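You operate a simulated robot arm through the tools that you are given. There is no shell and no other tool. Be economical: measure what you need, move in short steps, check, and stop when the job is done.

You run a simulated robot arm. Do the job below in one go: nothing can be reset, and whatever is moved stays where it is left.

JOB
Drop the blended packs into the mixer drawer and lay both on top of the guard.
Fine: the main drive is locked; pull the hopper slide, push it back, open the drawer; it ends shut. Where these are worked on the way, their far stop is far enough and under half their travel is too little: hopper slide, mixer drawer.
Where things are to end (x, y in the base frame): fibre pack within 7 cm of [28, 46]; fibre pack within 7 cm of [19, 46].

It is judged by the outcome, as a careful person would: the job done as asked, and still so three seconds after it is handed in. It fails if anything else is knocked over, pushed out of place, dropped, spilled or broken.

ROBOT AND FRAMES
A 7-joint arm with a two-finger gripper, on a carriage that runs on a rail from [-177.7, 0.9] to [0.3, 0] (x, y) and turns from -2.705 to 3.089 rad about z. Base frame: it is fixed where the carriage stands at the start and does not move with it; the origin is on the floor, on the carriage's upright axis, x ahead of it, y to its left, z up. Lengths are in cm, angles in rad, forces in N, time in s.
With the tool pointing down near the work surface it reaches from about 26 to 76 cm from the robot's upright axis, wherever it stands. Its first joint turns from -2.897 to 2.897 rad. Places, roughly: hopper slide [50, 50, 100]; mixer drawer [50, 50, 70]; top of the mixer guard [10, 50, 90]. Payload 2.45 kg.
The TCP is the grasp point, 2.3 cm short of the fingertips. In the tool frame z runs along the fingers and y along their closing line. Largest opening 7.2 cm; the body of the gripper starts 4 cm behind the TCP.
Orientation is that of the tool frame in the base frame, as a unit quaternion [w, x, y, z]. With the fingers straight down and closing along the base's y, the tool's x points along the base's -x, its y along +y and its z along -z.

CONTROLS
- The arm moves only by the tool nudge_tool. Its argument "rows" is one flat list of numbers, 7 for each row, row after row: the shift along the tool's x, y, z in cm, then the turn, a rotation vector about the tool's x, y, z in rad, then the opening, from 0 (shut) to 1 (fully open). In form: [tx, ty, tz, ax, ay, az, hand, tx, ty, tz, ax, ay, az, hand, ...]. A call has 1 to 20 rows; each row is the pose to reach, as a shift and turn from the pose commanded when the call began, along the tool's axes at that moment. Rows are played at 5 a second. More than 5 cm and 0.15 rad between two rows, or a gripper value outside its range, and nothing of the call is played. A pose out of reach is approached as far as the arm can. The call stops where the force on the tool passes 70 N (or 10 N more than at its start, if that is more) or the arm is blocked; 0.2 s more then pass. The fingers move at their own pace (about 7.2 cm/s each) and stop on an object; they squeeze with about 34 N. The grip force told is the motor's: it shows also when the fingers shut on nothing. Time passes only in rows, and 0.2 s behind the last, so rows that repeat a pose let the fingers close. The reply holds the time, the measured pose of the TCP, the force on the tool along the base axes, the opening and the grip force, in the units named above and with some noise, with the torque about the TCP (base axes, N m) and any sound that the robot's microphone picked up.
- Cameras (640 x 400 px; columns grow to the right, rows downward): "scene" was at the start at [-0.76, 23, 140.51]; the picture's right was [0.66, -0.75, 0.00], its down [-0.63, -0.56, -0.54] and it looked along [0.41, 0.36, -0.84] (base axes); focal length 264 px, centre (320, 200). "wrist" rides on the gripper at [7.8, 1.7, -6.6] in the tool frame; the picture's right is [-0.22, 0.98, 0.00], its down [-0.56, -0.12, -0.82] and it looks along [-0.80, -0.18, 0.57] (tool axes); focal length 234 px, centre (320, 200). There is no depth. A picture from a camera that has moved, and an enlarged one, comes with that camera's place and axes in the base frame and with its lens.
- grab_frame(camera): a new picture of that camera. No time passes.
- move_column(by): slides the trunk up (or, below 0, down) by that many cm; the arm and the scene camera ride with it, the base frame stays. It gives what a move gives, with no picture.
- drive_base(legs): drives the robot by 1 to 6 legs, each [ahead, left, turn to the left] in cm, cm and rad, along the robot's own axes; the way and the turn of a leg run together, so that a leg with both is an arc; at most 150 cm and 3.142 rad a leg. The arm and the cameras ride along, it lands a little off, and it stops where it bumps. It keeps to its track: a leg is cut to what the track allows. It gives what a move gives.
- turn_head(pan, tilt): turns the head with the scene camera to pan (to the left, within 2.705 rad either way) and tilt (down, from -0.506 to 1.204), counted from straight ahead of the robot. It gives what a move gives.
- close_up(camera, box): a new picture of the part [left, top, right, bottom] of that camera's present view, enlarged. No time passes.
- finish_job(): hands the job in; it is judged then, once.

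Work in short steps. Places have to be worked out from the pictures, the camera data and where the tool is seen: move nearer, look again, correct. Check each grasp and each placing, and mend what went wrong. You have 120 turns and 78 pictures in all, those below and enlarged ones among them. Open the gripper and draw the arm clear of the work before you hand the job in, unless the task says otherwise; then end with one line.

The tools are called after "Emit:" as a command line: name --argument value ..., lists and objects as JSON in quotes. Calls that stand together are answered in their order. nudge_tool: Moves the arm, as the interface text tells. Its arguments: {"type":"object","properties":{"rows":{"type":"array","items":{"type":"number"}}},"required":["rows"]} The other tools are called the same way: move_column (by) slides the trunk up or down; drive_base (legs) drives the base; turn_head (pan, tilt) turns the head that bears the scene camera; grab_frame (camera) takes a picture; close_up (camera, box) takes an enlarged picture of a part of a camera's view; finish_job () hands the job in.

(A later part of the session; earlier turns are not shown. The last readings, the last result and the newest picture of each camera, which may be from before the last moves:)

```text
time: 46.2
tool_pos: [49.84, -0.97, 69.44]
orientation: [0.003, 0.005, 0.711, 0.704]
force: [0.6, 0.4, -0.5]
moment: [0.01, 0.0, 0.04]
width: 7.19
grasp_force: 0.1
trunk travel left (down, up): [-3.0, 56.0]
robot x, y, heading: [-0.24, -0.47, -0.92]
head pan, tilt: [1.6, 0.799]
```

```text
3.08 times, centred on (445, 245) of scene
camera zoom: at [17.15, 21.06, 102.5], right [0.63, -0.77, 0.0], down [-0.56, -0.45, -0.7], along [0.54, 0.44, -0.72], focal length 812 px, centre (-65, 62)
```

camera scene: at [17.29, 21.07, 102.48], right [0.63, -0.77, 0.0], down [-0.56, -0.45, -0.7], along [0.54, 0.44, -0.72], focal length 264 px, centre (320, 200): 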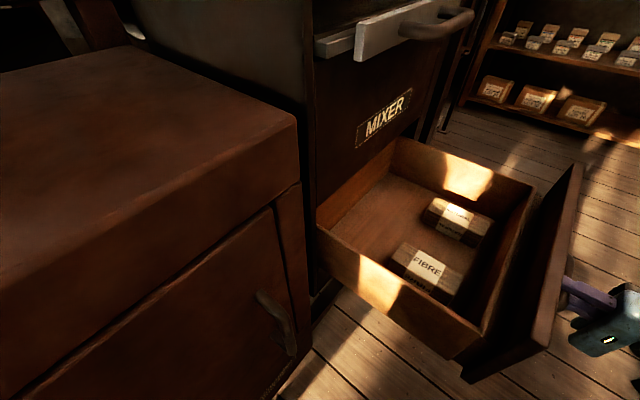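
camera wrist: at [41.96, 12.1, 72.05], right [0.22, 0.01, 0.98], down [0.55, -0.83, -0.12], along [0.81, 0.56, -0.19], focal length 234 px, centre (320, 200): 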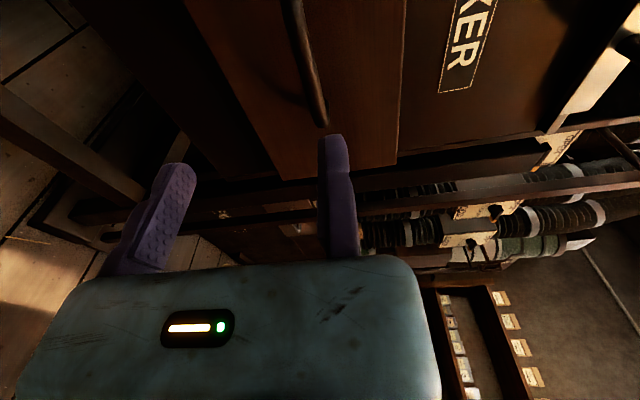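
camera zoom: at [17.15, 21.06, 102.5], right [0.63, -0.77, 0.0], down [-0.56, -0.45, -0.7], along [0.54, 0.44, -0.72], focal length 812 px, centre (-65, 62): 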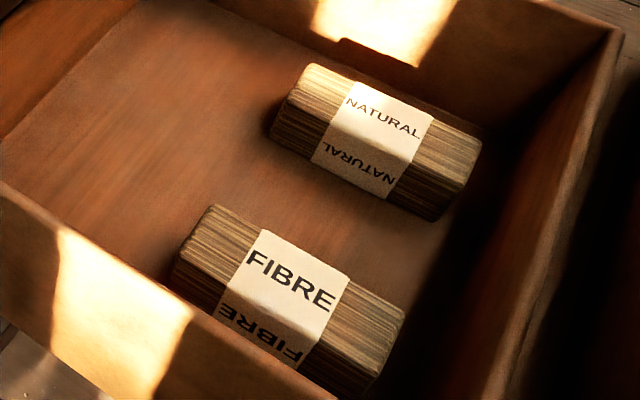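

Both blended packs lie long-side along y at about (42.5, 20) and (55, 20). Raise the trunk 20 and pitch the tool back to vertical at a safe place.

Emit:
move_column --by 22

Emit:
nudge_tool --rows '[0, 0, 0.5, 0.131, 0, 0, 1, 0, 0, 1, 0.262, 0, 0, 1, 0, 0, 1.5, 0.393, 0, 0, 1, 0, 0, 2, 0.524, 0, 0, 1, 0, 0, 2.5, 0.654, 0, 0, 1, 0, 0, 3, 0.785, 0, 0, 1, 0, 0, 3.5, 0.916, 0, 0, 1, 0, 0, 4, 1.047, 0, 0, 1, 0, 0, 4.5, 1.178, 0, 0, 1, 0, 0, 5, 1.309, 0, 0, 1, 0, 0, 5.5, 1.44, 0, 0, 1, 0, 0, 6, 1.576, 0, 0, 1]'

Emit:
nudge_tool --rows '[0, 0, 0, 0, 0, -0.131, 1, 0, 0, 0, 0, 0, -0.262, 1, 0, 0, 0, 0, 0, -0.393, 1, 0, 0, 0, 0, 0, -0.524, 1, 0, 0, 0, 0, 0, -0.654, 1, 0, 0, 0, 0, 0, -0.785, 1, 0, 0, 0, 0, 0, -0.916, 1, 0, 0, 0, 0, 0, -1.047, 1, 0, 0, 0, 0, 0, -1.178, 1, 0, 0, 0, 0, 0, -1.309, 1, 0, 0, 0, 0, 0, -1.44, 1, 0, 0, 0, 0, 0, -1.571, 1]'

Emit:
grab_frame --camera "wrist"

Emit:
grab_frame --camera "scene"

```text
time: 48.5
tool_pos: [49.72, -1.01, 91.37]
orientation: [0.002, 0.005, 0.71, 0.704]
force: [-0.4, 0.6, 0.0]
moment: [-0.01, -0.03, -0.01]
width: 7.23
grasp_force: 0.0
trunk travel left (down, up): [-25.0, 34.0]
robot x, y, heading: [-0.09, -0.02, -0.91]
head pan, tilt: [1.6, 0.799]
```

```text
time: 51.1
tool_pos: [49.78, 5.06, 91.34]
orientation: [-0.003, 0.005, 1.0, -0.008]
force: [-0.3, -0.5, -1.2]
moment: [0.02, -0.02, -0.05]
width: 7.2
grasp_force: 0.0
trunk travel left (down, up): [-25.0, 34.0]
robot x, y, heading: [-0.56, 0.01, -0.917]
head pan, tilt: [1.6, 0.799]
```

```text
time: 53.7
tool_pos: [49.93, 5.06, 91.3]
orientation: [-0.007, -0.704, 0.71, -0.004]
force: [-0.5, 0.1, 0.2]
moment: [-0.03, 0.0, 0.01]
width: 7.19
grasp_force: 0.1
trunk travel left (down, up): [-25.0, 34.0]
robot x, y, heading: [0.32, -0.13, -0.914]
head pan, tilt: [1.6, 0.799]
```

```text
43 pictures are left
camera wrist: at [47.97, -2.62, 97.97], right [-0.97, 0.23, 0.0], down [0.13, 0.57, 0.81], along [0.18, 0.79, -0.58], focal length 234 px, centre (320, 200)
```

wrist: 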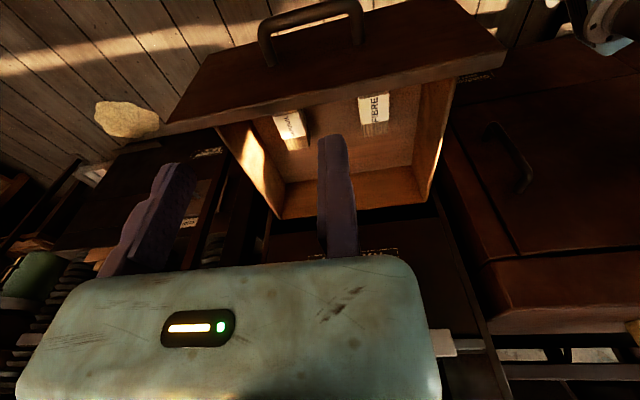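

```text
42 pictures are left
camera scene: at [17.15, 21.04, 124.52], right [0.63, -0.77, 0.0], down [-0.56, -0.45, -0.7], along [0.54, 0.44, -0.72], focal length 264 px, centre (320, 200)
```

scene: 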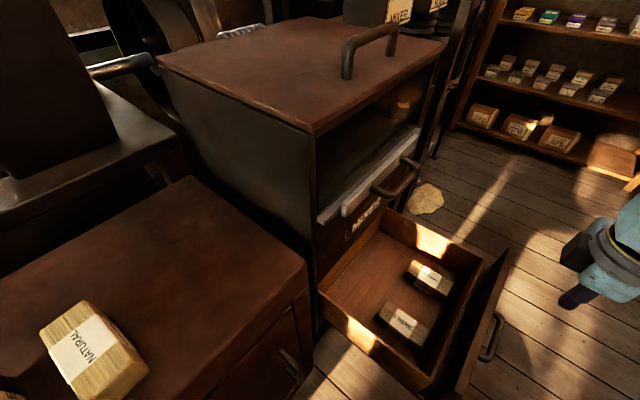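

Both views good. Zoom on the drawer from this higher viewpoint to triangulate the packs.

Emit:
close_up --camera "scene" --box '[310, 200, 510, 400]'

Emit:
close_up --camera "wrist" --box '[220, 60, 460, 210]'

```text
2.00 times, centred on (410, 300) of scene
camera zoom: at [17.15, 21.04, 124.52], right [0.63, -0.77, 0.0], down [-0.56, -0.45, -0.7], along [0.54, 0.44, -0.72], focal length 528 px, centre (140, 0)
```

zoom: 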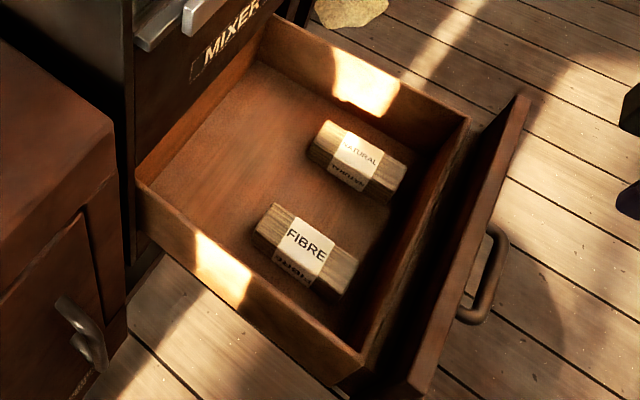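

```text
2.67 times, centred on (340, 135) of wrist
camera zoom: at [47.97, -2.62, 97.97], right [-0.97, 0.23, 0.0], down [0.13, 0.57, 0.81], along [0.18, 0.79, -0.58], focal length 624 px, centre (267, 373)
```

zoom: 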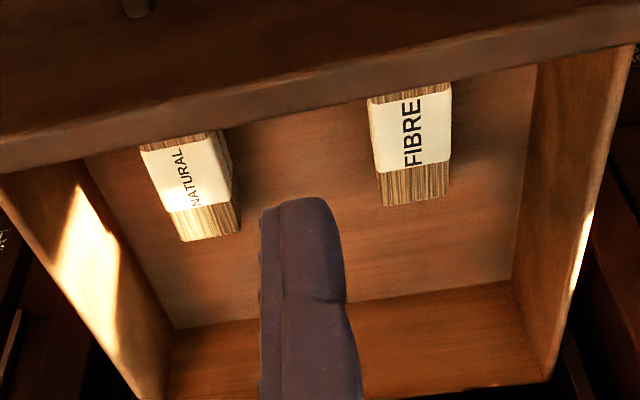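

FIBRE ≈ (44, 20), NATURAL ≈ (57, 19.7), tops ≈ 66.5, about 4.8 wide, aligned with y. Move over FIBRE and down to z≈74, then check.

Emit:
nudge_tool --rows '[-3.5, 1.5, 0, 0, 0, 0, 1, -7, 3, 0, 0, 0, 0, 1, -11, 4.5, 0, 0, 0, 0, 1, -14.7, 5.8, 0, 0, 0, 0, 1, -14.7, 5.8, 4.5, 0, 0, 0, 1, -14.7, 5.8, 9, 0, 0, 0, 1, -14.7, 5.8, 13, 0, 0, 0, 1, -14.7, 5.8, 17, 0, 0, 0, 1]'

Emit:
close_up --camera "scene" --box '[310, 200, 510, 400]'

Emit:
grab_frame --camera "wrist"

```text
time: 55.5
tool_pos: [44.04, 19.51, 74.1]
orientation: [-0.006, -0.703, 0.711, -0.004]
force: [-0.3, -0.9, 0.0]
moment: [-0.03, -0.03, -0.01]
width: 7.2
grasp_force: 0.0
trunk travel left (down, up): [-25.0, 34.0]
robot x, y, heading: [-0.14, -0.2, -0.916]
head pan, tilt: [1.6, 0.799]
```

```text
2.00 times, centred on (410, 300) of scene
camera zoom: at [17.12, 21.03, 124.53], right [0.63, -0.77, 0.0], down [-0.56, -0.45, -0.7], along [0.54, 0.44, -0.72], focal length 528 px, centre (140, 0)
```

zoom: 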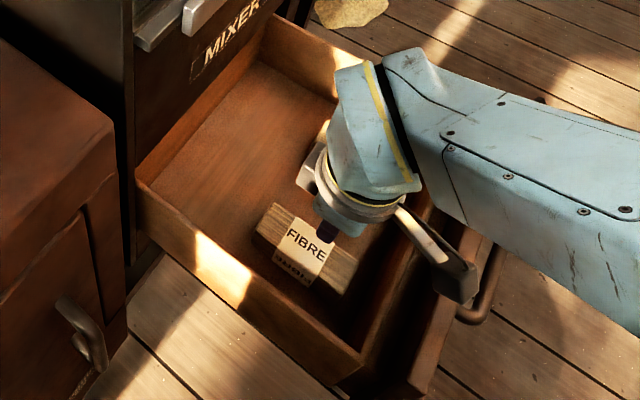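

```text
38 pictures are left
camera wrist: at [42.1, 11.85, 80.59], right [-0.97, 0.23, 0.0], down [0.13, 0.57, 0.81], along [0.19, 0.79, -0.58], focal length 234 px, centre (320, 200)
```

wrist: 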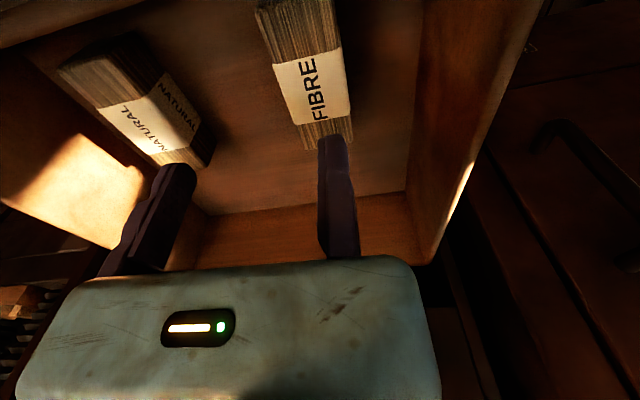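

FIBRE centre ≈ (44.25, 19.5), 3.7 wide, well under the hand. Descend to z≈65.2 and close.

Emit:
nudge_tool --rows '[0, -0.2, 4, 0, 0, 0, 1, 0, -0.2, 7, 0, 0, 0, 1, 0, -0.2, 8.9, 0, 0, 0, 1, 0, -0.2, 8.9, 0, 0, 0, 0, 0, -0.2, 8.9, 0, 0, 0, 0, 0, -0.2, 8.9, 0, 0, 0, 0, 0, -0.2, 8.9, 0, 0, 0, 0]'

```text
time: 55.9
tool_pos: [44.38, 19.67, 71.07]
orientation: [-0.003, -0.702, 0.712, -0.006]
force: [-1.8, 1.7, 6.0]
moment: [-0.58, 0.01, -0.06]
width: 7.19
grasp_force: 0.0
trunk travel left (down, up): [-25.0, 34.0]
robot x, y, heading: [-0.11, -0.01, -0.915]
head pan, tilt: [1.6, 0.799]
stopped in row 2: the force on the tool passed its limit at 83 N (the readings are from after the stop); the commanded pose is now the measured one
```

Stopped at z≈71: the wrist camera on the −y side evidently touched the drawer's front panel top. I lift, tilt the hand 0.3 rad so the camera rises inward, shift to y≈21, and descend again.

Emit:
nudge_tool --rows '[0, 0, -4, 0, 0, 0, 1, -0.7, 0.1, -4, 0, 0.15, 0, 1, -1.4, 0.1, -4, 0, 0.3, 0, 1, -1.4, 0.1, -1, 0, 0.3, 0, 1, -1.4, 0.1, 2, 0, 0.3, 0, 1, -1.4, 0.1, 4, 0, 0.3, 0, 1, -1.4, 0.1, 5.7, 0, 0.3, 0, 1]'

Emit:
close_up --camera "scene" --box '[310, 200, 510, 400]'

Emit:
grab_frame --camera "wrist"

```text
time: 57.5
tool_pos: [44.27, 21.46, 67.59]
orientation: [-0.099, -0.692, 0.706, -0.113]
force: [-12.4, 0.1, 40.2]
moment: [0.03, 0.43, -0.02]
width: 7.19
grasp_force: 0.1
trunk travel left (down, up): [-25.0, 34.0]
robot x, y, heading: [-0.22, -0.17, -0.915]
head pan, tilt: [1.6, 0.799]
stopped in row 7: the force on the tool passed its limit at 97 N (the readings are from after the stop); the commanded pose is now the measured one
```

```text
2.00 times, centred on (410, 300) of scene
camera zoom: at [16.87, 20.97, 124.62], right [0.63, -0.77, 0.0], down [-0.55, -0.45, -0.7], along [0.54, 0.44, -0.72], focal length 528 px, centre (140, 0)
```

zoom: 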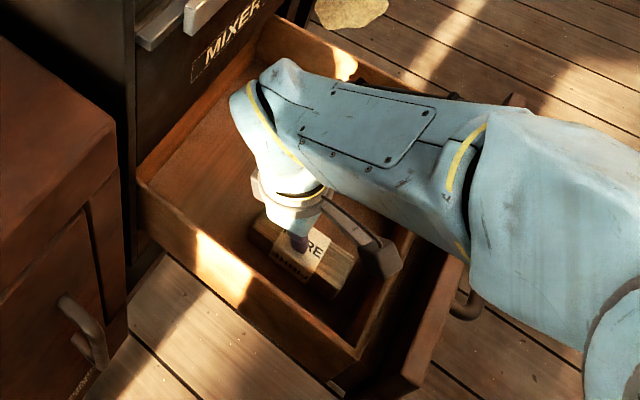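

```text
36 pictures are left
camera wrist: at [42.18, 15.97, 76.01], right [-0.97, 0.22, -0.09], down [0.12, 0.78, 0.62], along [0.21, 0.59, -0.78], focal length 234 px, centre (320, 200)
```

wrist: 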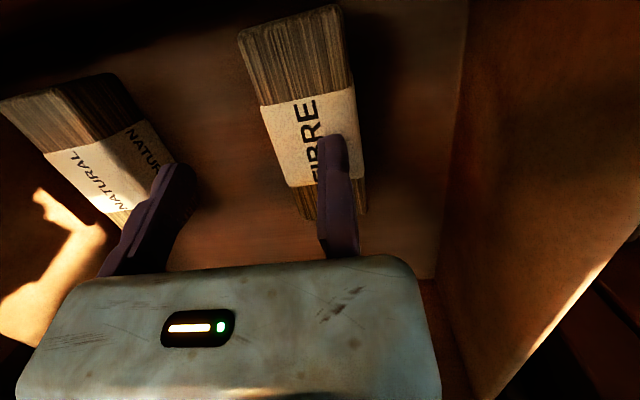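

The wrist view explains it: only the finger on the tool's −y side moves; the other stays at the TCP plane, so it landed on the pack. So the opening spans from TCP x to TCP x+7.2: I lift, shift to TCP x≈41.6, and descend again.

Emit:
nudge_tool --rows '[0.89, 0, -2.87, 0, 0, 0, 1, 0.89, 2.65, -2.87, 0, 0, 0, 1, 0, 2.65, 0, 0, 0, 0, 1, -0.71, 2.65, 2.29, 0, 0, 0, 1]'

Emit:
grab_frame --camera "wrist"

```text
time: 58.5
tool_pos: [42.09, 21.11, 64.69]
orientation: [-0.102, -0.692, 0.706, -0.114]
force: [0.1, -0.4, 0.4]
moment: [0.0, -0.01, 0.02]
width: 7.2
grasp_force: 0.0
trunk travel left (down, up): [-25.0, 34.0]
robot x, y, heading: [-0.14, -0.3, -0.914]
head pan, tilt: [1.6, 0.799]
```

```text
35 pictures are left
camera wrist: at [39.83, 15.76, 73.19], right [-0.97, 0.22, -0.08], down [0.12, 0.78, 0.62], along [0.2, 0.59, -0.78], focal length 234 px, centre (320, 200)
```

wrist: 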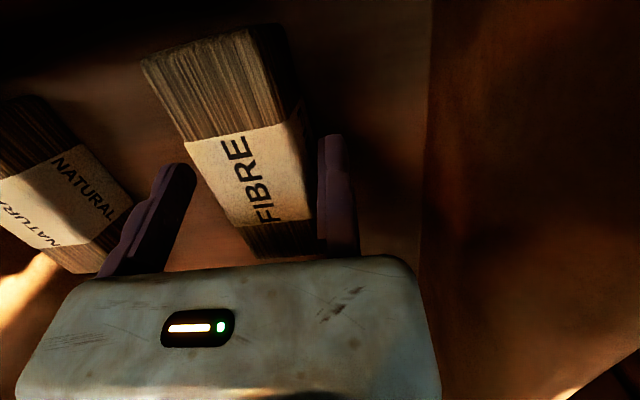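

The pack sits between the fingers, no contact. Close and lift 3 cm.

Emit:
nudge_tool --rows '[0, 0, 0, 0, 0, 0, 0, 0, 0, 0, 0, 0, 0, 0, 0, 0, 0, 0, 0, 0, 0, 0, 0, 0, 0, 0, 0, 0, 0, 0, 0, 0, 0, 0, 0, 0.3, 0, -0.95, 0, 0, 0, 0, 0.89, 0, -2.87, 0, 0, 0, 0]'

Emit:
grab_frame --camera "wrist"

```text
time: 60.0
tool_pos: [41.82, 21.31, 67.52]
orientation: [-0.103, -0.692, 0.705, -0.113]
force: [-0.4, -0.2, -0.7]
moment: [0.01, 0.04, 0.01]
width: 4.31
grasp_force: 34.2
trunk travel left (down, up): [-25.0, 34.0]
robot x, y, heading: [-0.1, 0.19, -0.918]
head pan, tilt: [1.6, 0.799]
```

```text
34 pictures are left
camera wrist: at [39.76, 15.94, 76.14], right [-0.97, 0.22, -0.08], down [0.13, 0.78, 0.62], along [0.2, 0.59, -0.78], focal length 234 px, centre (320, 200)
```

wrist: 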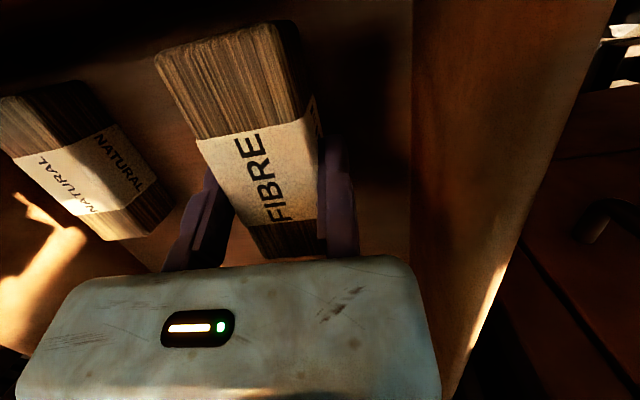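

Held (width 4.31). Lift out of the drawer while un-tilting and backing toward −y, clear of the slide handle.

Emit:
nudge_tool --rows '[0.74, 0, -2.39, 0, 0, 0, 0, 1.48, 0, -4.78, 0, 0, 0, 0, 3.32, 0, -7.34, 0, -0.15, 0, 0, 6.27, 0, -10.09, 0, -0.29, 0, 0, 9.68, 0, -12.7, 0, -0.29, 0, 0, 13.92, 0, -14.53, 0, -0.29, 0, 0, 17.74, 0, -13.35, 0, -0.29, 0, 0]'

Emit:
move_column --by 22

Emit:
grab_frame --camera "wrist"

```text
time: 61.6
tool_pos: [41.5, 8.07, 85.87]
orientation: [0.001, -0.703, 0.712, -0.013]
force: [0.5, -0.5, -0.5]
moment: [0.0, 0.02, 0.02]
width: 4.3
grasp_force: 34.0
trunk travel left (down, up): [-25.0, 34.0]
robot x, y, heading: [-0.24, -0.13, -0.916]
head pan, tilt: [1.6, 0.799]
```

```text
time: 64.0
tool_pos: [41.38, 8.25, 107.93]
orientation: [0.0, -0.702, 0.712, -0.012]
force: [0.3, 0.4, -0.9]
moment: [-0.02, -0.01, -0.02]
width: 4.3
grasp_force: 34.3
trunk travel left (down, up): [-47.0, 12.0]
robot x, y, heading: [-0.38, 0.27, -0.916]
head pan, tilt: [1.6, 0.799]
```

```text
33 pictures are left
camera wrist: at [39.34, 0.62, 114.52], right [-0.97, 0.23, -0.02], down [0.12, 0.57, 0.81], along [0.2, 0.79, -0.58], focal length 234 px, centre (320, 200)
```

wrist: 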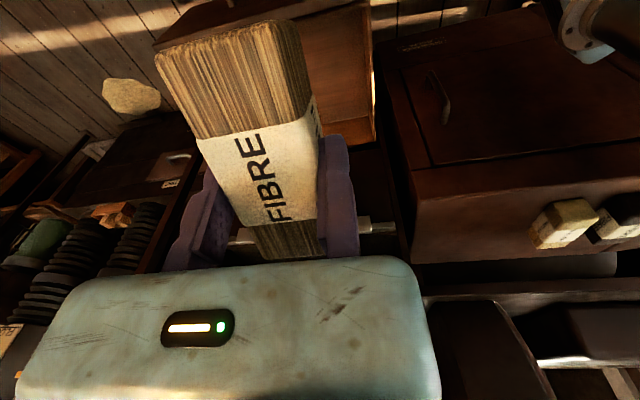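

Pack held well. Turn the carriage back to heading 0, swinging the pack over the guard at z≈108, and aim the head.

Emit:
drive_base --legs '[[0, 0, 0.916]]'

Emit:
nudge_tool --rows '[0, 0, 0, 0, 0, 0.131, 0, 0, 0, 0, 0, 0, 0.262, 0, 0, 0, 0, 0, 0, 0.393, 0, 0, 0, 0, 0, 0, 0.524, 0, 0, 0, 0, 0, 0, 0.654, 0, 0, 0, 0, 0, 0, 0.785, 0, 0, 0, 0, 0, 0, 0.905, 0]'

Emit:
turn_head --pan 0.9 --tilt 1.0

Emit:
grab_frame --camera "scene"

```text
time: 66.7
tool_pos: [19.02, 37.74, 107.99]
orientation: [-0.006, 0.943, -0.332, 0.01]
force: [0.5, 1.2, -0.3]
moment: [0.0, -0.01, -0.02]
width: 4.3
grasp_force: 33.9
trunk travel left (down, up): [-47.0, 12.0]
robot x, y, heading: [-0.36, -0.08, -0.008]
head pan, tilt: [1.6, 0.799]
```

```text
time: 68.3
tool_pos: [18.93, 37.78, 107.89]
orientation: [0.01, -0.702, 0.713, -0.007]
force: [-0.3, -0.7, -1.5]
moment: [0.0, 0.03, -0.03]
width: 4.31
grasp_force: 33.7
trunk travel left (down, up): [-47.0, 12.0]
robot x, y, heading: [-0.04, -0.55, -0.011]
head pan, tilt: [1.6, 0.799]
```

```text
time: 69.4
tool_pos: [19.07, 37.77, 107.9]
orientation: [0.011, -0.703, 0.711, -0.006]
force: [0.4, 0.1, -0.8]
moment: [0.01, 0.02, 0.03]
width: 4.3
grasp_force: 33.7
trunk travel left (down, up): [-47.0, 12.0]
robot x, y, heading: [-0.24, -0.23, -0.009]
head pan, tilt: [0.901, 1.0]
```

```text
32 pictures are left
camera scene: at [-1.55, 23.87, 145.0], right [0.78, -0.63, 0.0], down [-0.53, -0.66, -0.54], along [0.34, 0.42, -0.84], focal length 264 px, centre (320, 200)
```

scene: 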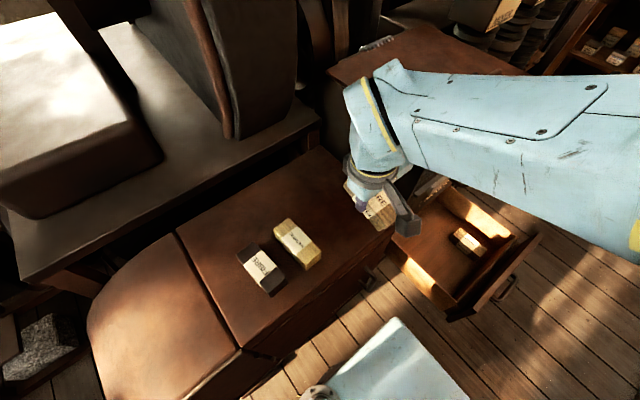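

Guard top ≈ z 91.6, its right edge ≈ x 31. I place FIBRE at (19,46): pack centre is TCP +2.15 in x, −1.8 in y once re-tilted, so go to TCP (17, 47.8), re-tilt 0.29, down to z≈98.

Emit:
nudge_tool --rows '[-3.3, 0.7, 0, 0, 0.1, 0, 0, -6.6, 1.4, 0, 0, 0.2, 0, 0, -10, 2, 0, 0, 0.29, 0, 0, -10, 2, 4, 0, 0.29, 0, 0, -10, 2, 7, 0, 0.29, 0, 0, -10, 2, 9.5, 0, 0.29, 0, 0]'

Emit:
grab_frame --camera "scene"

Emit:
grab_frame --camera "wrist"

```text
time: 70.8
tool_pos: [17.37, 47.87, 98.38]
orientation: [-0.093, -0.694, 0.706, -0.109]
force: [-0.1, -1.5, -0.5]
moment: [0.0, 0.04, 0.01]
width: 4.32
grasp_force: 34.7
trunk travel left (down, up): [-47.0, 12.0]
robot x, y, heading: [-0.25, -0.1, -0.009]
head pan, tilt: [0.901, 1.0]
```

```text
31 pictures are left
camera scene: at [-1.55, 23.85, 145.01], right [0.78, -0.63, 0.0], down [-0.53, -0.66, -0.54], along [0.34, 0.42, -0.84], focal length 264 px, centre (320, 200)
```

scene: 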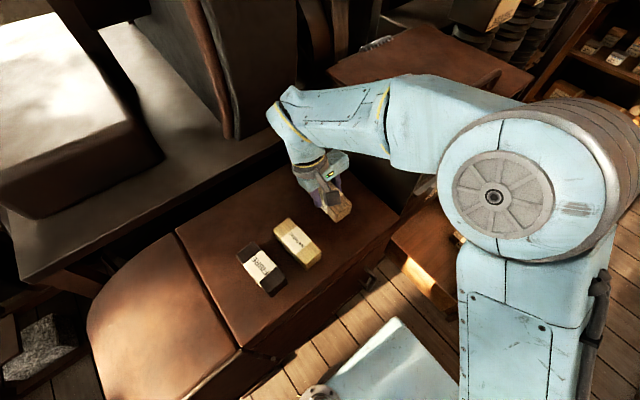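

```text
30 pictures are left
camera wrist: at [15.34, 42.3, 106.8], right [-0.97, 0.22, -0.08], down [0.12, 0.77, 0.63], along [0.2, 0.6, -0.77], focal length 234 px, centre (320, 200)
```

wrist: 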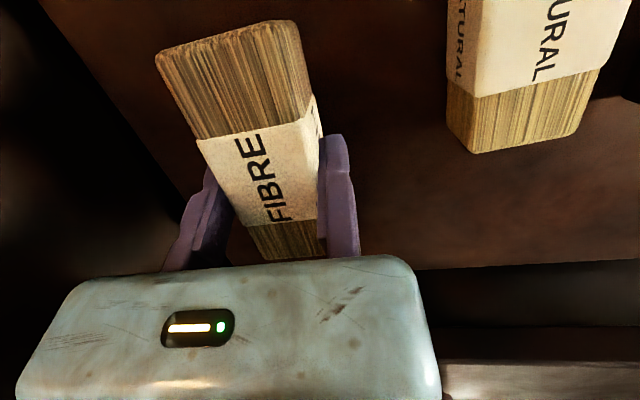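

Clear of the neighbour. Descend in small steps and watch the force.

Emit:
nudge_tool --rows '[-0.57, 0, 1.92, 0, 0, 0, 0, -0.86, 0, 2.87, 0, 0, 0, 0, -1.0, 0, 3.35, 0, 0, 0, 0]'

```text
time: 71.6
tool_pos: [17.59, 47.83, 95.28]
orientation: [-0.09, -0.694, 0.706, -0.107]
force: [2.4, 1.0, 30.0]
moment: [-0.08, -0.05, 0.02]
width: 4.4
grasp_force: 34.3
trunk travel left (down, up): [-47.0, 12.0]
robot x, y, heading: [-0.06, 0.07, -0.01]
head pan, tilt: [0.901, 1.0]
```

Contact (30 N). Ease up slightly and open, then withdraw straight up.

Emit:
nudge_tool --rows '[0.05, 0, -0.2, 0, 0, 0, 0, 0.05, 0, -0.2, 0, 0, 0, 0.8, 0.05, 0, -0.2, 0, 0, 0, 0.85, 0.05, 0, -0.2, 0, 0, 0, 0.85]'

Emit:
grab_frame --camera "wrist"

```text
time: 72.6
tool_pos: [17.53, 47.88, 95.15]
orientation: [-0.093, -0.693, 0.707, -0.108]
force: [-0.8, 0.1, 0.0]
moment: [0.04, 0.0, -0.01]
width: 6.13
grasp_force: 0.1
trunk travel left (down, up): [-47.0, 12.0]
robot x, y, heading: [-0.08, 0.22, -0.009]
head pan, tilt: [0.901, 1.0]
```

```text
29 pictures are left
camera wrist: at [15.42, 42.31, 103.56], right [-0.97, 0.22, -0.08], down [0.12, 0.77, 0.63], along [0.2, 0.6, -0.77], focal length 234 px, centre (320, 200)
```

wrist: 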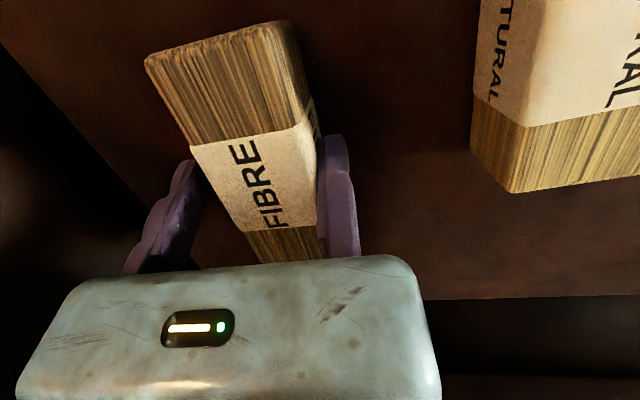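

Flat and released. Withdraw along the finger axis with a slight sideways ease, then un-tilt.

Emit:
nudge_tool --rows '[0, 0.3, -0.3, 0, 0, 0, 0.9, 0, 0.4, -3, 0, 0, 0, 1, 0, 0.4, -7, 0, 0, 0, 1, 0, 0.4, -11, 0, 0, 0, 1, 3, 0.4, -12.5, 0, -0.1, 0, 1, 7, 0.4, -12.5, 0, -0.2, 0, 1, 11, 0.4, -12.5, 0, -0.29, 0, 1]'

Emit:
grab_frame --camera "scene"

```text
time: 74.2
tool_pos: [16.66, 40.76, 110.05]
orientation: [0.011, -0.702, 0.712, -0.006]
force: [0.0, 0.4, 0.0]
moment: [-0.02, 0.0, 0.01]
width: 7.19
grasp_force: 0.0
trunk travel left (down, up): [-47.0, 12.0]
robot x, y, heading: [-0.19, -0.15, -0.012]
head pan, tilt: [0.901, 1.0]
```

```text
28 pictures are left
camera scene: at [-1.56, 23.9, 145.0], right [0.78, -0.63, 0.0], down [-0.53, -0.66, -0.54], along [0.34, 0.42, -0.84], focal length 264 px, centre (320, 200)
```

scene: 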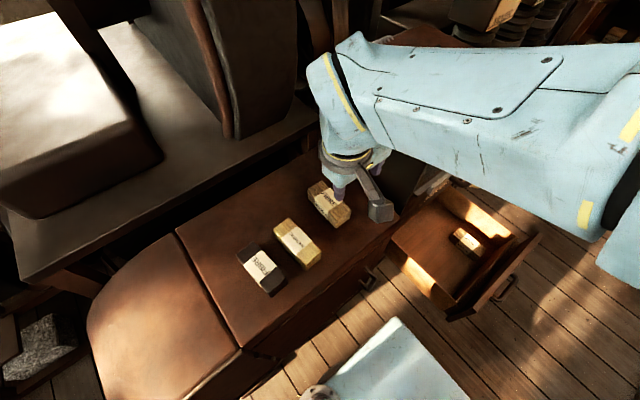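

FIBRE reads at about (19, 46). Now swing the carriage back to the drawer and restore the yaw.

Emit:
drive_base --legs '[[0, 0, -0.908]]'

Emit:
nudge_tool --rows '[0, 0, 0, 0, 0, -0.131, 1, 0, 0, 0, 0, 0, -0.262, 1, 0, 0, 0, 0, 0, -0.393, 1, 0, 0, 0, 0, 0, -0.524, 1, 0, 0, 0, 0, 0, -0.654, 1, 0, 0, 0, 0, 0, -0.785, 1, 0, 0, 0, 0, 0, -0.908, 1]'

Emit:
turn_head --pan 1.6 --tilt 0.8

Emit:
move_column --by -22

Emit:
grab_frame --camera "scene"

```text
time: 76.9
tool_pos: [42.19, 12.55, 110.04]
orientation: [0.006, -0.327, 0.945, -0.01]
force: [-0.2, 0.1, -0.3]
moment: [-0.01, 0.01, -0.01]
width: 7.2
grasp_force: 0.0
trunk travel left (down, up): [-47.0, 12.0]
robot x, y, heading: [-0.11, 0.03, -0.902]
head pan, tilt: [0.901, 1.0]
```

```text
time: 78.5
tool_pos: [42.25, 12.67, 110.15]
orientation: [0.0, 0.708, -0.706, 0.012]
force: [0.5, 0.1, 0.0]
moment: [0.03, 0.01, 0.01]
width: 7.18
grasp_force: 0.1
trunk travel left (down, up): [-47.0, 12.0]
robot x, y, heading: [0.27, -0.07, -0.903]
head pan, tilt: [0.901, 1.0]
```

```text
time: 79.5
tool_pos: [42.26, 12.43, 110.05]
orientation: [-0.001, 0.708, -0.706, 0.012]
force: [0.3, -0.3, 0.0]
moment: [0.01, 0.01, -0.04]
width: 7.17
grasp_force: 0.0
trunk travel left (down, up): [-47.0, 12.0]
robot x, y, heading: [0.16, -0.14, -0.901]
head pan, tilt: [1.6, 0.799]
```

```text
time: 81.9
tool_pos: [42.3, 12.48, 88.11]
orientation: [-0.001, 0.708, -0.706, 0.012]
force: [-0.1, -0.9, 0.0]
moment: [0.03, 0.03, -0.01]
width: 7.21
grasp_force: 0.0
trunk travel left (down, up): [-25.0, 34.0]
robot x, y, heading: [-0.04, 0.23, -0.898]
head pan, tilt: [1.6, 0.799]
```

```text
27 pictures are left
camera scene: at [16.85, 21.29, 124.52], right [0.64, -0.77, 0.0], down [-0.55, -0.46, -0.7], along [0.53, 0.45, -0.72], focal length 264 px, centre (320, 200)
```

scene: 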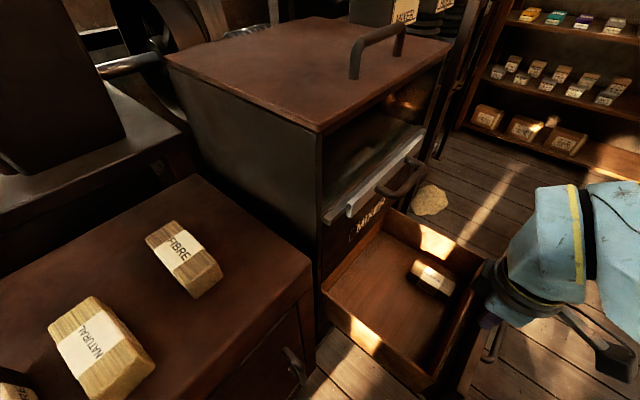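

NATURAL remains near (57, 19.7). Move untilted to TCP (54.2, 20, 78) and check with the wrist camera.

Emit:
nudge_tool --rows '[-1.5, -3.5, 0, 0, 0, 0, 1, -3, -7, 0, 0, 0, 0, 1, -5, -10, 0, 0, 0, 0, 1, -7.5, -11.9, 0, 0, 0, 0, 1, -7.5, -11.9, 4, 0, 0, 0, 1, -7.5, -11.9, 7, 0, 0, 0, 1, -7.5, -11.9, 10, 0, 0, 0, 1]'

Emit:
grab_frame --camera "wrist"

Emit:
grab_frame --camera "scene"

```text
time: 83.5
tool_pos: [54.08, 19.98, 78.2]
orientation: [-0.002, 0.707, -0.707, 0.013]
force: [0.0, 0.5, -0.5]
moment: [0.0, -0.05, 0.0]
width: 7.2
grasp_force: 0.1
trunk travel left (down, up): [-25.0, 34.0]
robot x, y, heading: [-0.28, -0.09, -0.901]
head pan, tilt: [1.6, 0.799]
```

```text
26 pictures are left
camera wrist: at [52.2, 12.31, 84.9], right [-0.98, 0.22, -0.02], down [0.11, 0.57, 0.81], along [0.19, 0.79, -0.58], focal length 234 px, centre (320, 200)
```

wrist: 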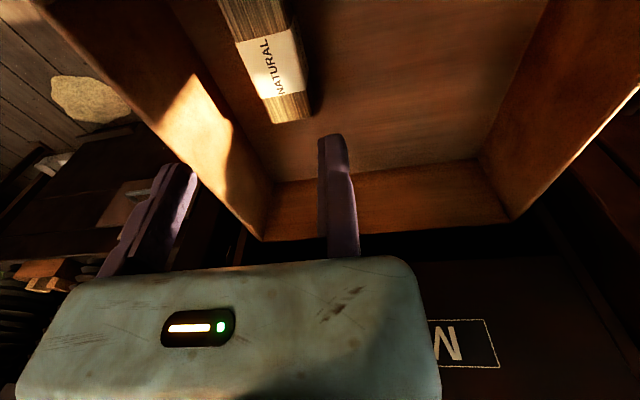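

```text
25 pictures are left
camera scene: at [16.83, 21.28, 124.52], right [0.64, -0.77, 0.0], down [-0.55, -0.46, -0.7], along [0.53, 0.45, -0.72], focal length 264 px, centre (320, 200)
```

scene: 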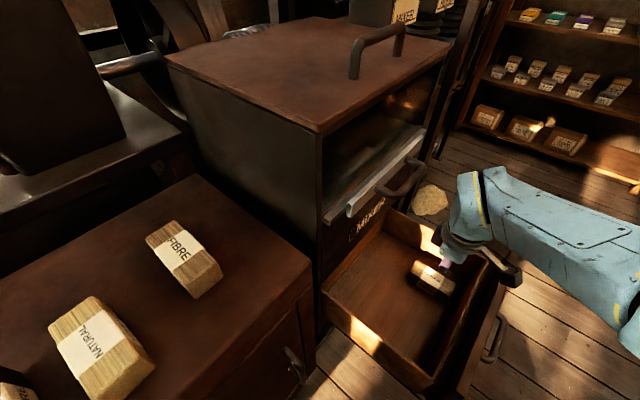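

NATURAL spans x≈56–60, y≈20. Go to TCP (55.4, 21.3) with a 0.15 tilt and descend to z≈64.8.

Emit:
nudge_tool --rows '[-0.7, -1.3, 2, 0, 0, 0, 1, -1.4, -1.3, 3.5, 0, 0.15, 0, 1, -1.4, -1.3, 7, 0, 0.15, 0, 1, -1.4, -1.3, 10.5, 0, 0.15, 0, 1, -1.4, -1.3, 13.4, 0, 0.15, 0, 1]'

Emit:
grab_frame --camera "wrist"

```text
time: 84.7
tool_pos: [55.7, 21.11, 64.96]
orientation: [-0.052, -0.704, 0.705, -0.066]
force: [-0.1, 0.1, 0.2]
moment: [-0.01, -0.01, 0.02]
width: 7.22
grasp_force: 0.1
trunk travel left (down, up): [-25.0, 34.0]
robot x, y, heading: [-0.12, 0.2, -0.9]
head pan, tilt: [1.6, 0.799]
```

```text
24 pictures are left
camera wrist: at [53.83, 14.59, 72.5], right [-0.98, 0.21, -0.05], down [0.11, 0.69, 0.72], along [0.19, 0.69, -0.69], focal length 234 px, centre (320, 200)
```

wrist: 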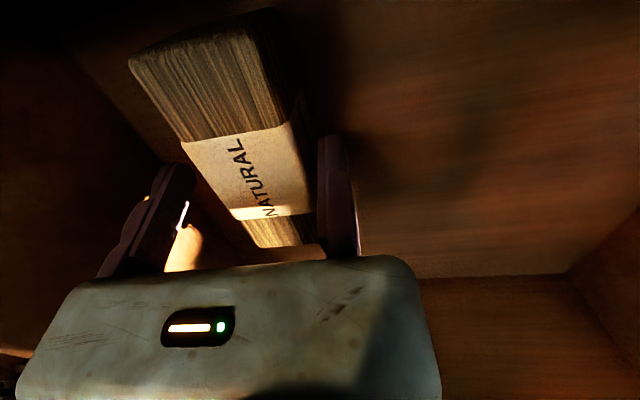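

Pack between the fingers, no contact. Close and lift 3 cm.

Emit:
nudge_tool --rows '[0, 0, 0, 0, 0, 0, 0, 0, 0, 0, 0, 0, 0, 0, 0, 0, 0, 0, 0, 0, 0, 0, 0, 0, 0, 0, 0, 0, 0, 0, 0, 0, 0, 0, 0, 0.15, 0, -1, 0, 0, 0, 0, 0.45, 0, -2.97, 0, 0, 0, 0]'

Emit:
grab_frame --camera "wrist"

```text
time: 86.3
tool_pos: [55.81, 21.17, 67.67]
orientation: [-0.052, -0.704, 0.705, -0.065]
force: [-0.2, -0.1, -0.8]
moment: [-0.01, 0.04, 0.01]
width: 4.32
grasp_force: 33.8
trunk travel left (down, up): [-25.0, 34.0]
robot x, y, heading: [-0.21, 0.04, -0.904]
head pan, tilt: [1.6, 0.799]
```

```text
23 pictures are left
camera wrist: at [53.84, 14.65, 75.41], right [-0.98, 0.21, -0.05], down [0.11, 0.69, 0.72], along [0.19, 0.69, -0.69], focal length 234 px, centre (320, 200)
```

wrist: 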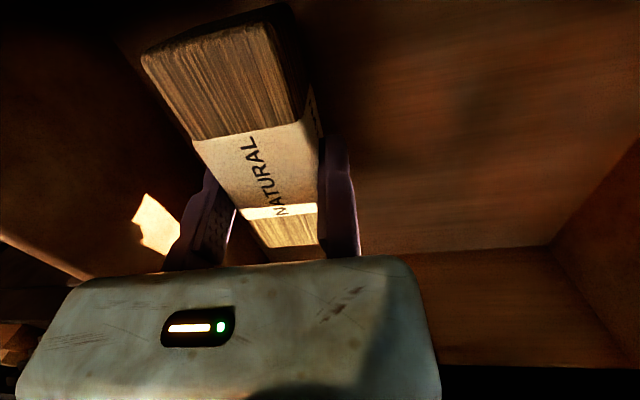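

Held. Lift out, un-tilting and easing toward −y, then draw in to x≈43 before raising and turning.

Emit:
nudge_tool --rows '[1.63, 0, -0.77, 0, -0.075, 0, 0, 3.27, 0, -1.53, 0, -0.15, 0, 0, 4.35, 0, -5.41, 0, -0.15, 0, 0, 4.95, 0, -9.37, 0, -0.15, 0, 0, 6.89, 0, -12.11, 0, -0.15, 0, 0, 10.29, 0, -14.63, 0, -0.15, 0, 0, 14.05, 0, -16.09, 0, -0.15, 0, 0, 14.05, 4.5, -16.09, 0, -0.15, 0, 0, 14.05, 9, -16.09, 0, -0.15, 0, 0, 14.05, 14, -16.09, 0, -0.15, 0, 0]'

Emit:
move_column --by 22

```text
time: 86.8
tool_pos: [55.2, 20.76, 69.35]
orientation: [0.006, 0.719, -0.694, 0.021]
force: [5.4, 17.4, -5.8]
moment: [-0.73, 0.35, 0.31]
width: 4.3
grasp_force: 34.0
trunk travel left (down, up): [-25.0, 34.0]
robot x, y, heading: [-0.1, 0.22, -0.894]
head pan, tilt: [1.6, 0.799]
stopped in row 2: the force on the tool passed its limit at 87 N (the readings are from after the stop); the commanded pose is now the measured one
```

```text
time: 89.2
tool_pos: [55.37, 20.44, 91.38]
orientation: [0.007, 0.717, -0.697, 0.022]
force: [0.0, 0.1, -1.1]
moment: [0.0, 0.02, 0.04]
width: 4.32
grasp_force: 33.8
trunk travel left (down, up): [-47.0, 12.0]
robot x, y, heading: [-0.12, -0.29, -0.897]
head pan, tilt: [1.6, 0.799]
```

The camera bracket had touched the front panel; the trunk lift then cleared it with no load. Check that nothing shifted.

Emit:
grab_frame --camera "scene"

Emit:
grab_frame --camera "wrist"

```text
22 pictures are left
camera scene: at [16.8, 21.36, 146.51], right [0.65, -0.76, 0.0], down [-0.55, -0.46, -0.7], along [0.53, 0.45, -0.72], focal length 264 px, centre (320, 200)
```

scene: 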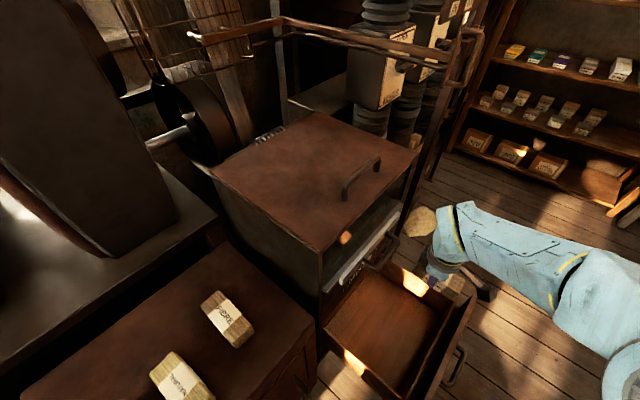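

```text
21 pictures are left
camera wrist: at [53.66, 12.95, 98.18], right [-0.98, 0.19, -0.03], down [0.09, 0.6, 0.8], along [0.17, 0.78, -0.6], focal length 234 px, centre (320, 200)
```

wrist: 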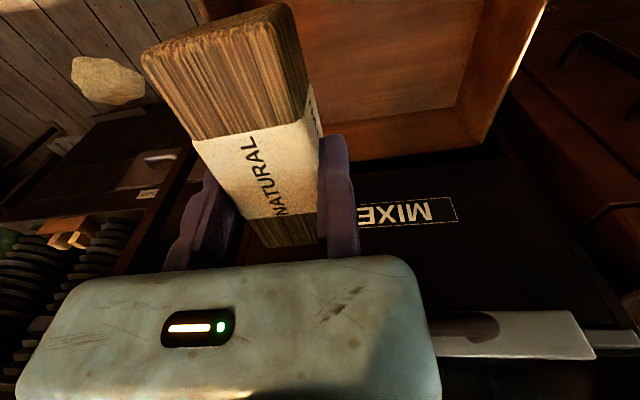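

All in place, pack held. Draw back toward the robot and up, then raise the trunk.

Emit:
nudge_tool --rows '[4, 0, -1, 0, 0, 0, 0, 8, 1, -2, 0, 0, 0, 0, 11, 4, -3, 0, 0, 0, 0, 11, 8.5, -4, 0, 0, 0, 0, 11, 13, -6, 0, 0, 0, 0]'

Emit:
move_column --by 11

```text
time: 90.3
tool_pos: [42.61, 9.53, 97.52]
orientation: [0.007, 0.717, -0.697, 0.022]
force: [0.3, 0.9, -1.1]
moment: [-0.02, 0.04, 0.01]
width: 4.32
grasp_force: 33.7
trunk travel left (down, up): [-47.0, 12.0]
robot x, y, heading: [-0.29, -0.18, -0.896]
head pan, tilt: [1.6, 0.799]
```

```text
time: 91.8
tool_pos: [42.61, 9.45, 108.48]
orientation: [0.007, 0.717, -0.696, 0.022]
force: [0.6, 1.0, -1.1]
moment: [0.01, 0.01, 0.02]
width: 4.34
grasp_force: 33.9
trunk travel left (down, up): [-58.0, 1.0]
robot x, y, heading: [-0.02, 0.29, -0.894]
head pan, tilt: [1.6, 0.799]
```

Turn the carriage back to heading 0 and restore the yaw, then aim the head at the guard.

Emit:
drive_base --legs '[[0, 0, 0.894]]'

Emit:
nudge_tool --rows '[0, 0, 0, 0, 0, 0.131, 0, 0, 0, 0, 0, 0, 0.262, 0, 0, 0, 0, 0, 0, 0.393, 0, 0, 0, 0, 0, 0, 0.524, 0, 0, 0, 0, 0, 0, 0.654, 0, 0, 0, 0, 0, 0, 0.785, 0, 0, 0, 0, 0, 0, 0.92, 0]'

Emit:
turn_head --pan 0.9 --tilt 1.0

```text
time: 94.5
tool_pos: [19.69, 38.99, 108.45]
orientation: [-0.003, 0.946, -0.323, 0.023]
force: [-0.3, -0.1, -0.8]
moment: [-0.02, 0.02, -0.04]
width: 4.32
grasp_force: 33.7
trunk travel left (down, up): [-58.0, 1.0]
robot x, y, heading: [-0.22, 0.13, -0.011]
head pan, tilt: [1.6, 0.799]
```

```text
time: 96.0
tool_pos: [19.65, 39.14, 108.58]
orientation: [0.012, -0.703, 0.711, -0.019]
force: [-0.2, 0.4, -0.8]
moment: [-0.03, 0.01, 0.0]
width: 4.31
grasp_force: 33.2
trunk travel left (down, up): [-58.0, 1.0]
robot x, y, heading: [0.16, 0.18, -0.013]
head pan, tilt: [1.6, 0.799]
```

```text
time: 97.1
tool_pos: [19.83, 39.04, 108.5]
orientation: [0.013, -0.705, 0.709, -0.019]
force: [-0.4, 0.9, -0.6]
moment: [0.0, 0.01, 0.01]
width: 4.3
grasp_force: 34.3
trunk travel left (down, up): [-58.0, 1.0]
robot x, y, heading: [-0.17, 0.15, -0.014]
head pan, tilt: [0.901, 1.0]
```

Move to TCP (25.7, 47.2), re-tilt 0.155, and down to z≈98, then check.

Emit:
nudge_tool --rows '[-3, -2, 0, 0, 0.05, 0, 0, -6, -4, 0, 0, 0.1, 0, 0, -8.2, -5.9, 0, 0, 0.155, 0, 0, -8.2, -5.9, 4, 0, 0.155, 0, 0, -8.2, -5.9, 8, 0, 0.155, 0, 0, -8.2, -5.9, 10.5, 0, 0.155, 0, 0]'

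Emit:
grab_frame --camera "scene"

Emit:
grab_frame --camera "wrist"

```text
time: 98.5
tool_pos: [26.22, 47.23, 98.1]
orientation: [-0.041, -0.702, 0.708, -0.073]
force: [0.0, -0.1, -0.4]
moment: [0.0, 0.0, 0.0]
width: 4.29
grasp_force: 34.3
trunk travel left (down, up): [-58.0, 1.0]
robot x, y, heading: [0.08, 0.03, -0.014]
head pan, tilt: [0.901, 1.0]
```

```text
20 pictures are left
camera scene: at [-1.39, 23.89, 156.0], right [0.78, -0.63, 0.0], down [-0.53, -0.65, -0.54], along [0.34, 0.42, -0.84], focal length 264 px, centre (320, 200)
```

scene: 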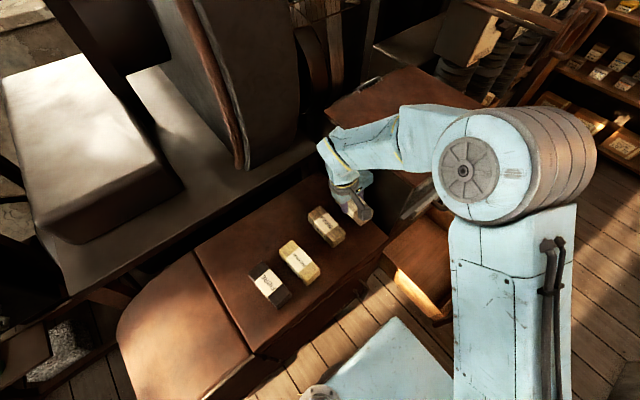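

```text
19 pictures are left
camera wrist: at [23.97, 40.67, 105.74], right [-0.97, 0.22, -0.08], down [0.1, 0.68, 0.72], along [0.21, 0.69, -0.69], focal length 234 px, centre (320, 200)
```

wrist: 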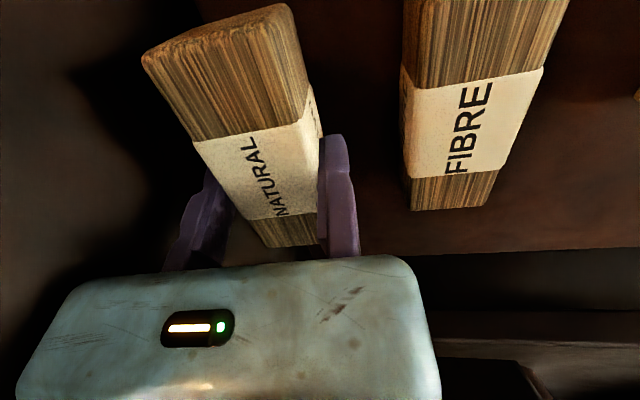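

The guard's right edge is near x≈30, so I shift 1.4 cm to −x (centre ≈ 27) and descend gently.

Emit:
nudge_tool --rows '[0, 1.4, 0, 0, 0, 0, 0, -0.25, 1.4, 1.6, 0, 0, 0, 0, -0.35, 1.4, 2.2, 0, 0, 0, 0, -0.42, 1.4, 2.7, 0, 0, 0, 0]'

```text
time: 99.5
tool_pos: [24.94, 47.12, 95.79]
orientation: [-0.04, -0.701, 0.708, -0.074]
force: [2.4, 1.6, 20.1]
moment: [-0.59, -0.07, 0.04]
width: 4.32
grasp_force: 33.5
trunk travel left (down, up): [-58.0, 1.0]
robot x, y, heading: [0.12, 0.05, -0.014]
head pan, tilt: [0.901, 1.0]
```

Touching, −y end first; add 0.04 tilt and a hair down to level it, then release.

Emit:
nudge_tool --rows '[0, 0, 0.05, 0, 0.04, 0, 0, 0, 0, 0.05, 0, 0.04, 0, 0]'

Emit:
nudge_tool --rows '[0, 0, 0, 0, 0, 0, 0.75, 0, 0, 0, 0, 0, 0, 0.85, 0, 0.3, 0, 0, 0, 0, 0.85]'

Emit:
grab_frame --camera "wrist"

```text
time: 100.1
tool_pos: [24.85, 47.08, 95.5]
orientation: [-0.054, -0.7, 0.707, -0.087]
force: [3.8, 9.9, 24.8]
moment: [0.42, -0.12, 0.05]
width: 4.33
grasp_force: 33.7
trunk travel left (down, up): [-58.0, 1.0]
robot x, y, heading: [-0.05, 0.14, -0.015]
head pan, tilt: [0.901, 1.0]
```

```text
time: 100.9
tool_pos: [24.54, 47.12, 95.23]
orientation: [-0.056, -0.699, 0.708, -0.088]
force: [-1.0, 0.3, -0.5]
moment: [0.0, 0.03, 0.01]
width: 6.1
grasp_force: 0.0
trunk travel left (down, up): [-58.0, 1.0]
robot x, y, heading: [-0.04, 0.15, -0.015]
head pan, tilt: [0.901, 1.0]
```

```text
18 pictures are left
camera wrist: at [22.34, 40.86, 103.21], right [-0.97, 0.22, -0.09], down [0.1, 0.71, 0.69], along [0.22, 0.66, -0.72], focal length 234 px, centre (320, 200)
```

wrist: 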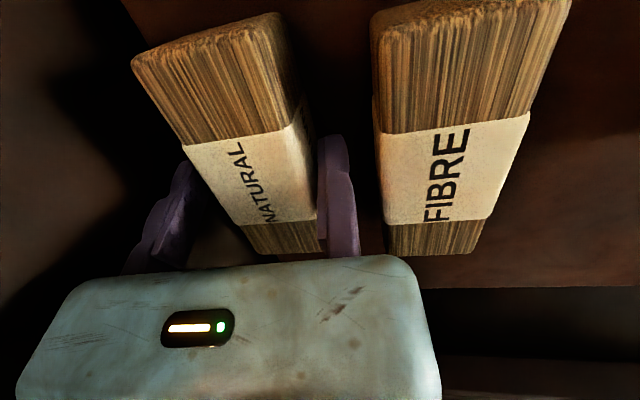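

Released and lying flat. Withdraw along the finger axis, and un-tilt.

Emit:
nudge_tool --rows '[0, 0.1, -3, 0, 0, 0, 0.9, 0, 0.1, -7, 0, 0, 0, 1, 0, 0.1, -11, 0, 0, 0, 1, 3, 0.1, -12.5, 0, -0.1, 0, 1, 7, 0.1, -12.5, 0, -0.2, 0, 1]'

Emit:
grab_frame --camera "scene"

```text
time: 102.1
tool_pos: [23.83, 42.58, 109.09]
orientation: [0.015, -0.705, 0.709, -0.017]
force: [-0.4, 0.6, 0.2]
moment: [-0.01, -0.02, 0.0]
width: 7.21
grasp_force: 0.1
trunk travel left (down, up): [-58.0, 1.0]
robot x, y, heading: [0.09, -0.11, -0.011]
head pan, tilt: [0.901, 1.0]
```

```text
17 pictures are left
camera scene: at [-1.42, 23.85, 156.01], right [0.78, -0.63, 0.0], down [-0.53, -0.65, -0.54], along [0.34, 0.42, -0.84], focal length 264 px, centre (320, 200)
```

scene: 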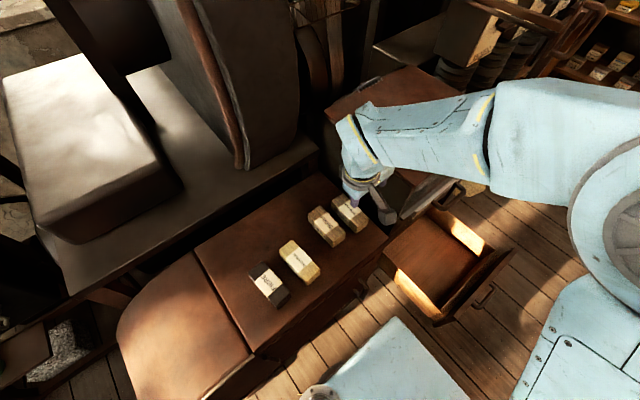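

Both blended packs lie in row on the guard. Now to shut the drawer: draw back, turn the carriage, square the yaw.

Emit:
nudge_tool --rows '[4, 0, 0, 0, 0, 0, 0.5, 8, 0, 0, 0, 0, 0, 0, 9, 0, 0, 0, 0, 0, 0]'

Emit:
drive_base --legs '[[0, 0, -0.9]]'

Emit:
nudge_tool --rows '[0, 0, 0, 0, 0, 0.131, 0, 0, 0, 0, 0, 0, 0.262, 0, 0, 0, 0, 0, 0, 0.393, 0, 0, 0, 0, 0, 0, 0.524, 0, 0, 0, 0, 0, 0, 0.66, 0]'

```text
time: 102.9
tool_pos: [23.66, 33.71, 108.97]
orientation: [0.015, -0.705, 0.709, -0.017]
force: [0.0, 0.5, 0.3]
moment: [-0.04, 0.02, 0.03]
width: 0.0
grasp_force: 28.3
trunk travel left (down, up): [-58.0, 1.0]
robot x, y, heading: [0.21, -0.34, -0.009]
head pan, tilt: [0.901, 1.0]
```

```text
time: 105.7
tool_pos: [41.06, 2.05, 108.97]
orientation: [0.004, -0.322, 0.947, -0.022]
force: [-0.3, -0.2, 0.1]
moment: [0.01, 0.01, -0.01]
width: 0.0
grasp_force: 28.3
trunk travel left (down, up): [-58.0, 1.0]
robot x, y, heading: [0.38, -0.48, -0.92]
head pan, tilt: [0.901, 1.0]
```

```text
time: 106.8
tool_pos: [41.16, 2.1, 109.01]
orientation: [0.013, 0.003, 1.0, -0.019]
force: [-0.4, 0.3, -0.2]
moment: [0.01, -0.03, 0.0]
width: 0.01
grasp_force: 28.7
trunk travel left (down, up): [-58.0, 1.0]
robot x, y, heading: [0.07, 0.12, -0.917]
head pan, tilt: [0.901, 1.0]
```

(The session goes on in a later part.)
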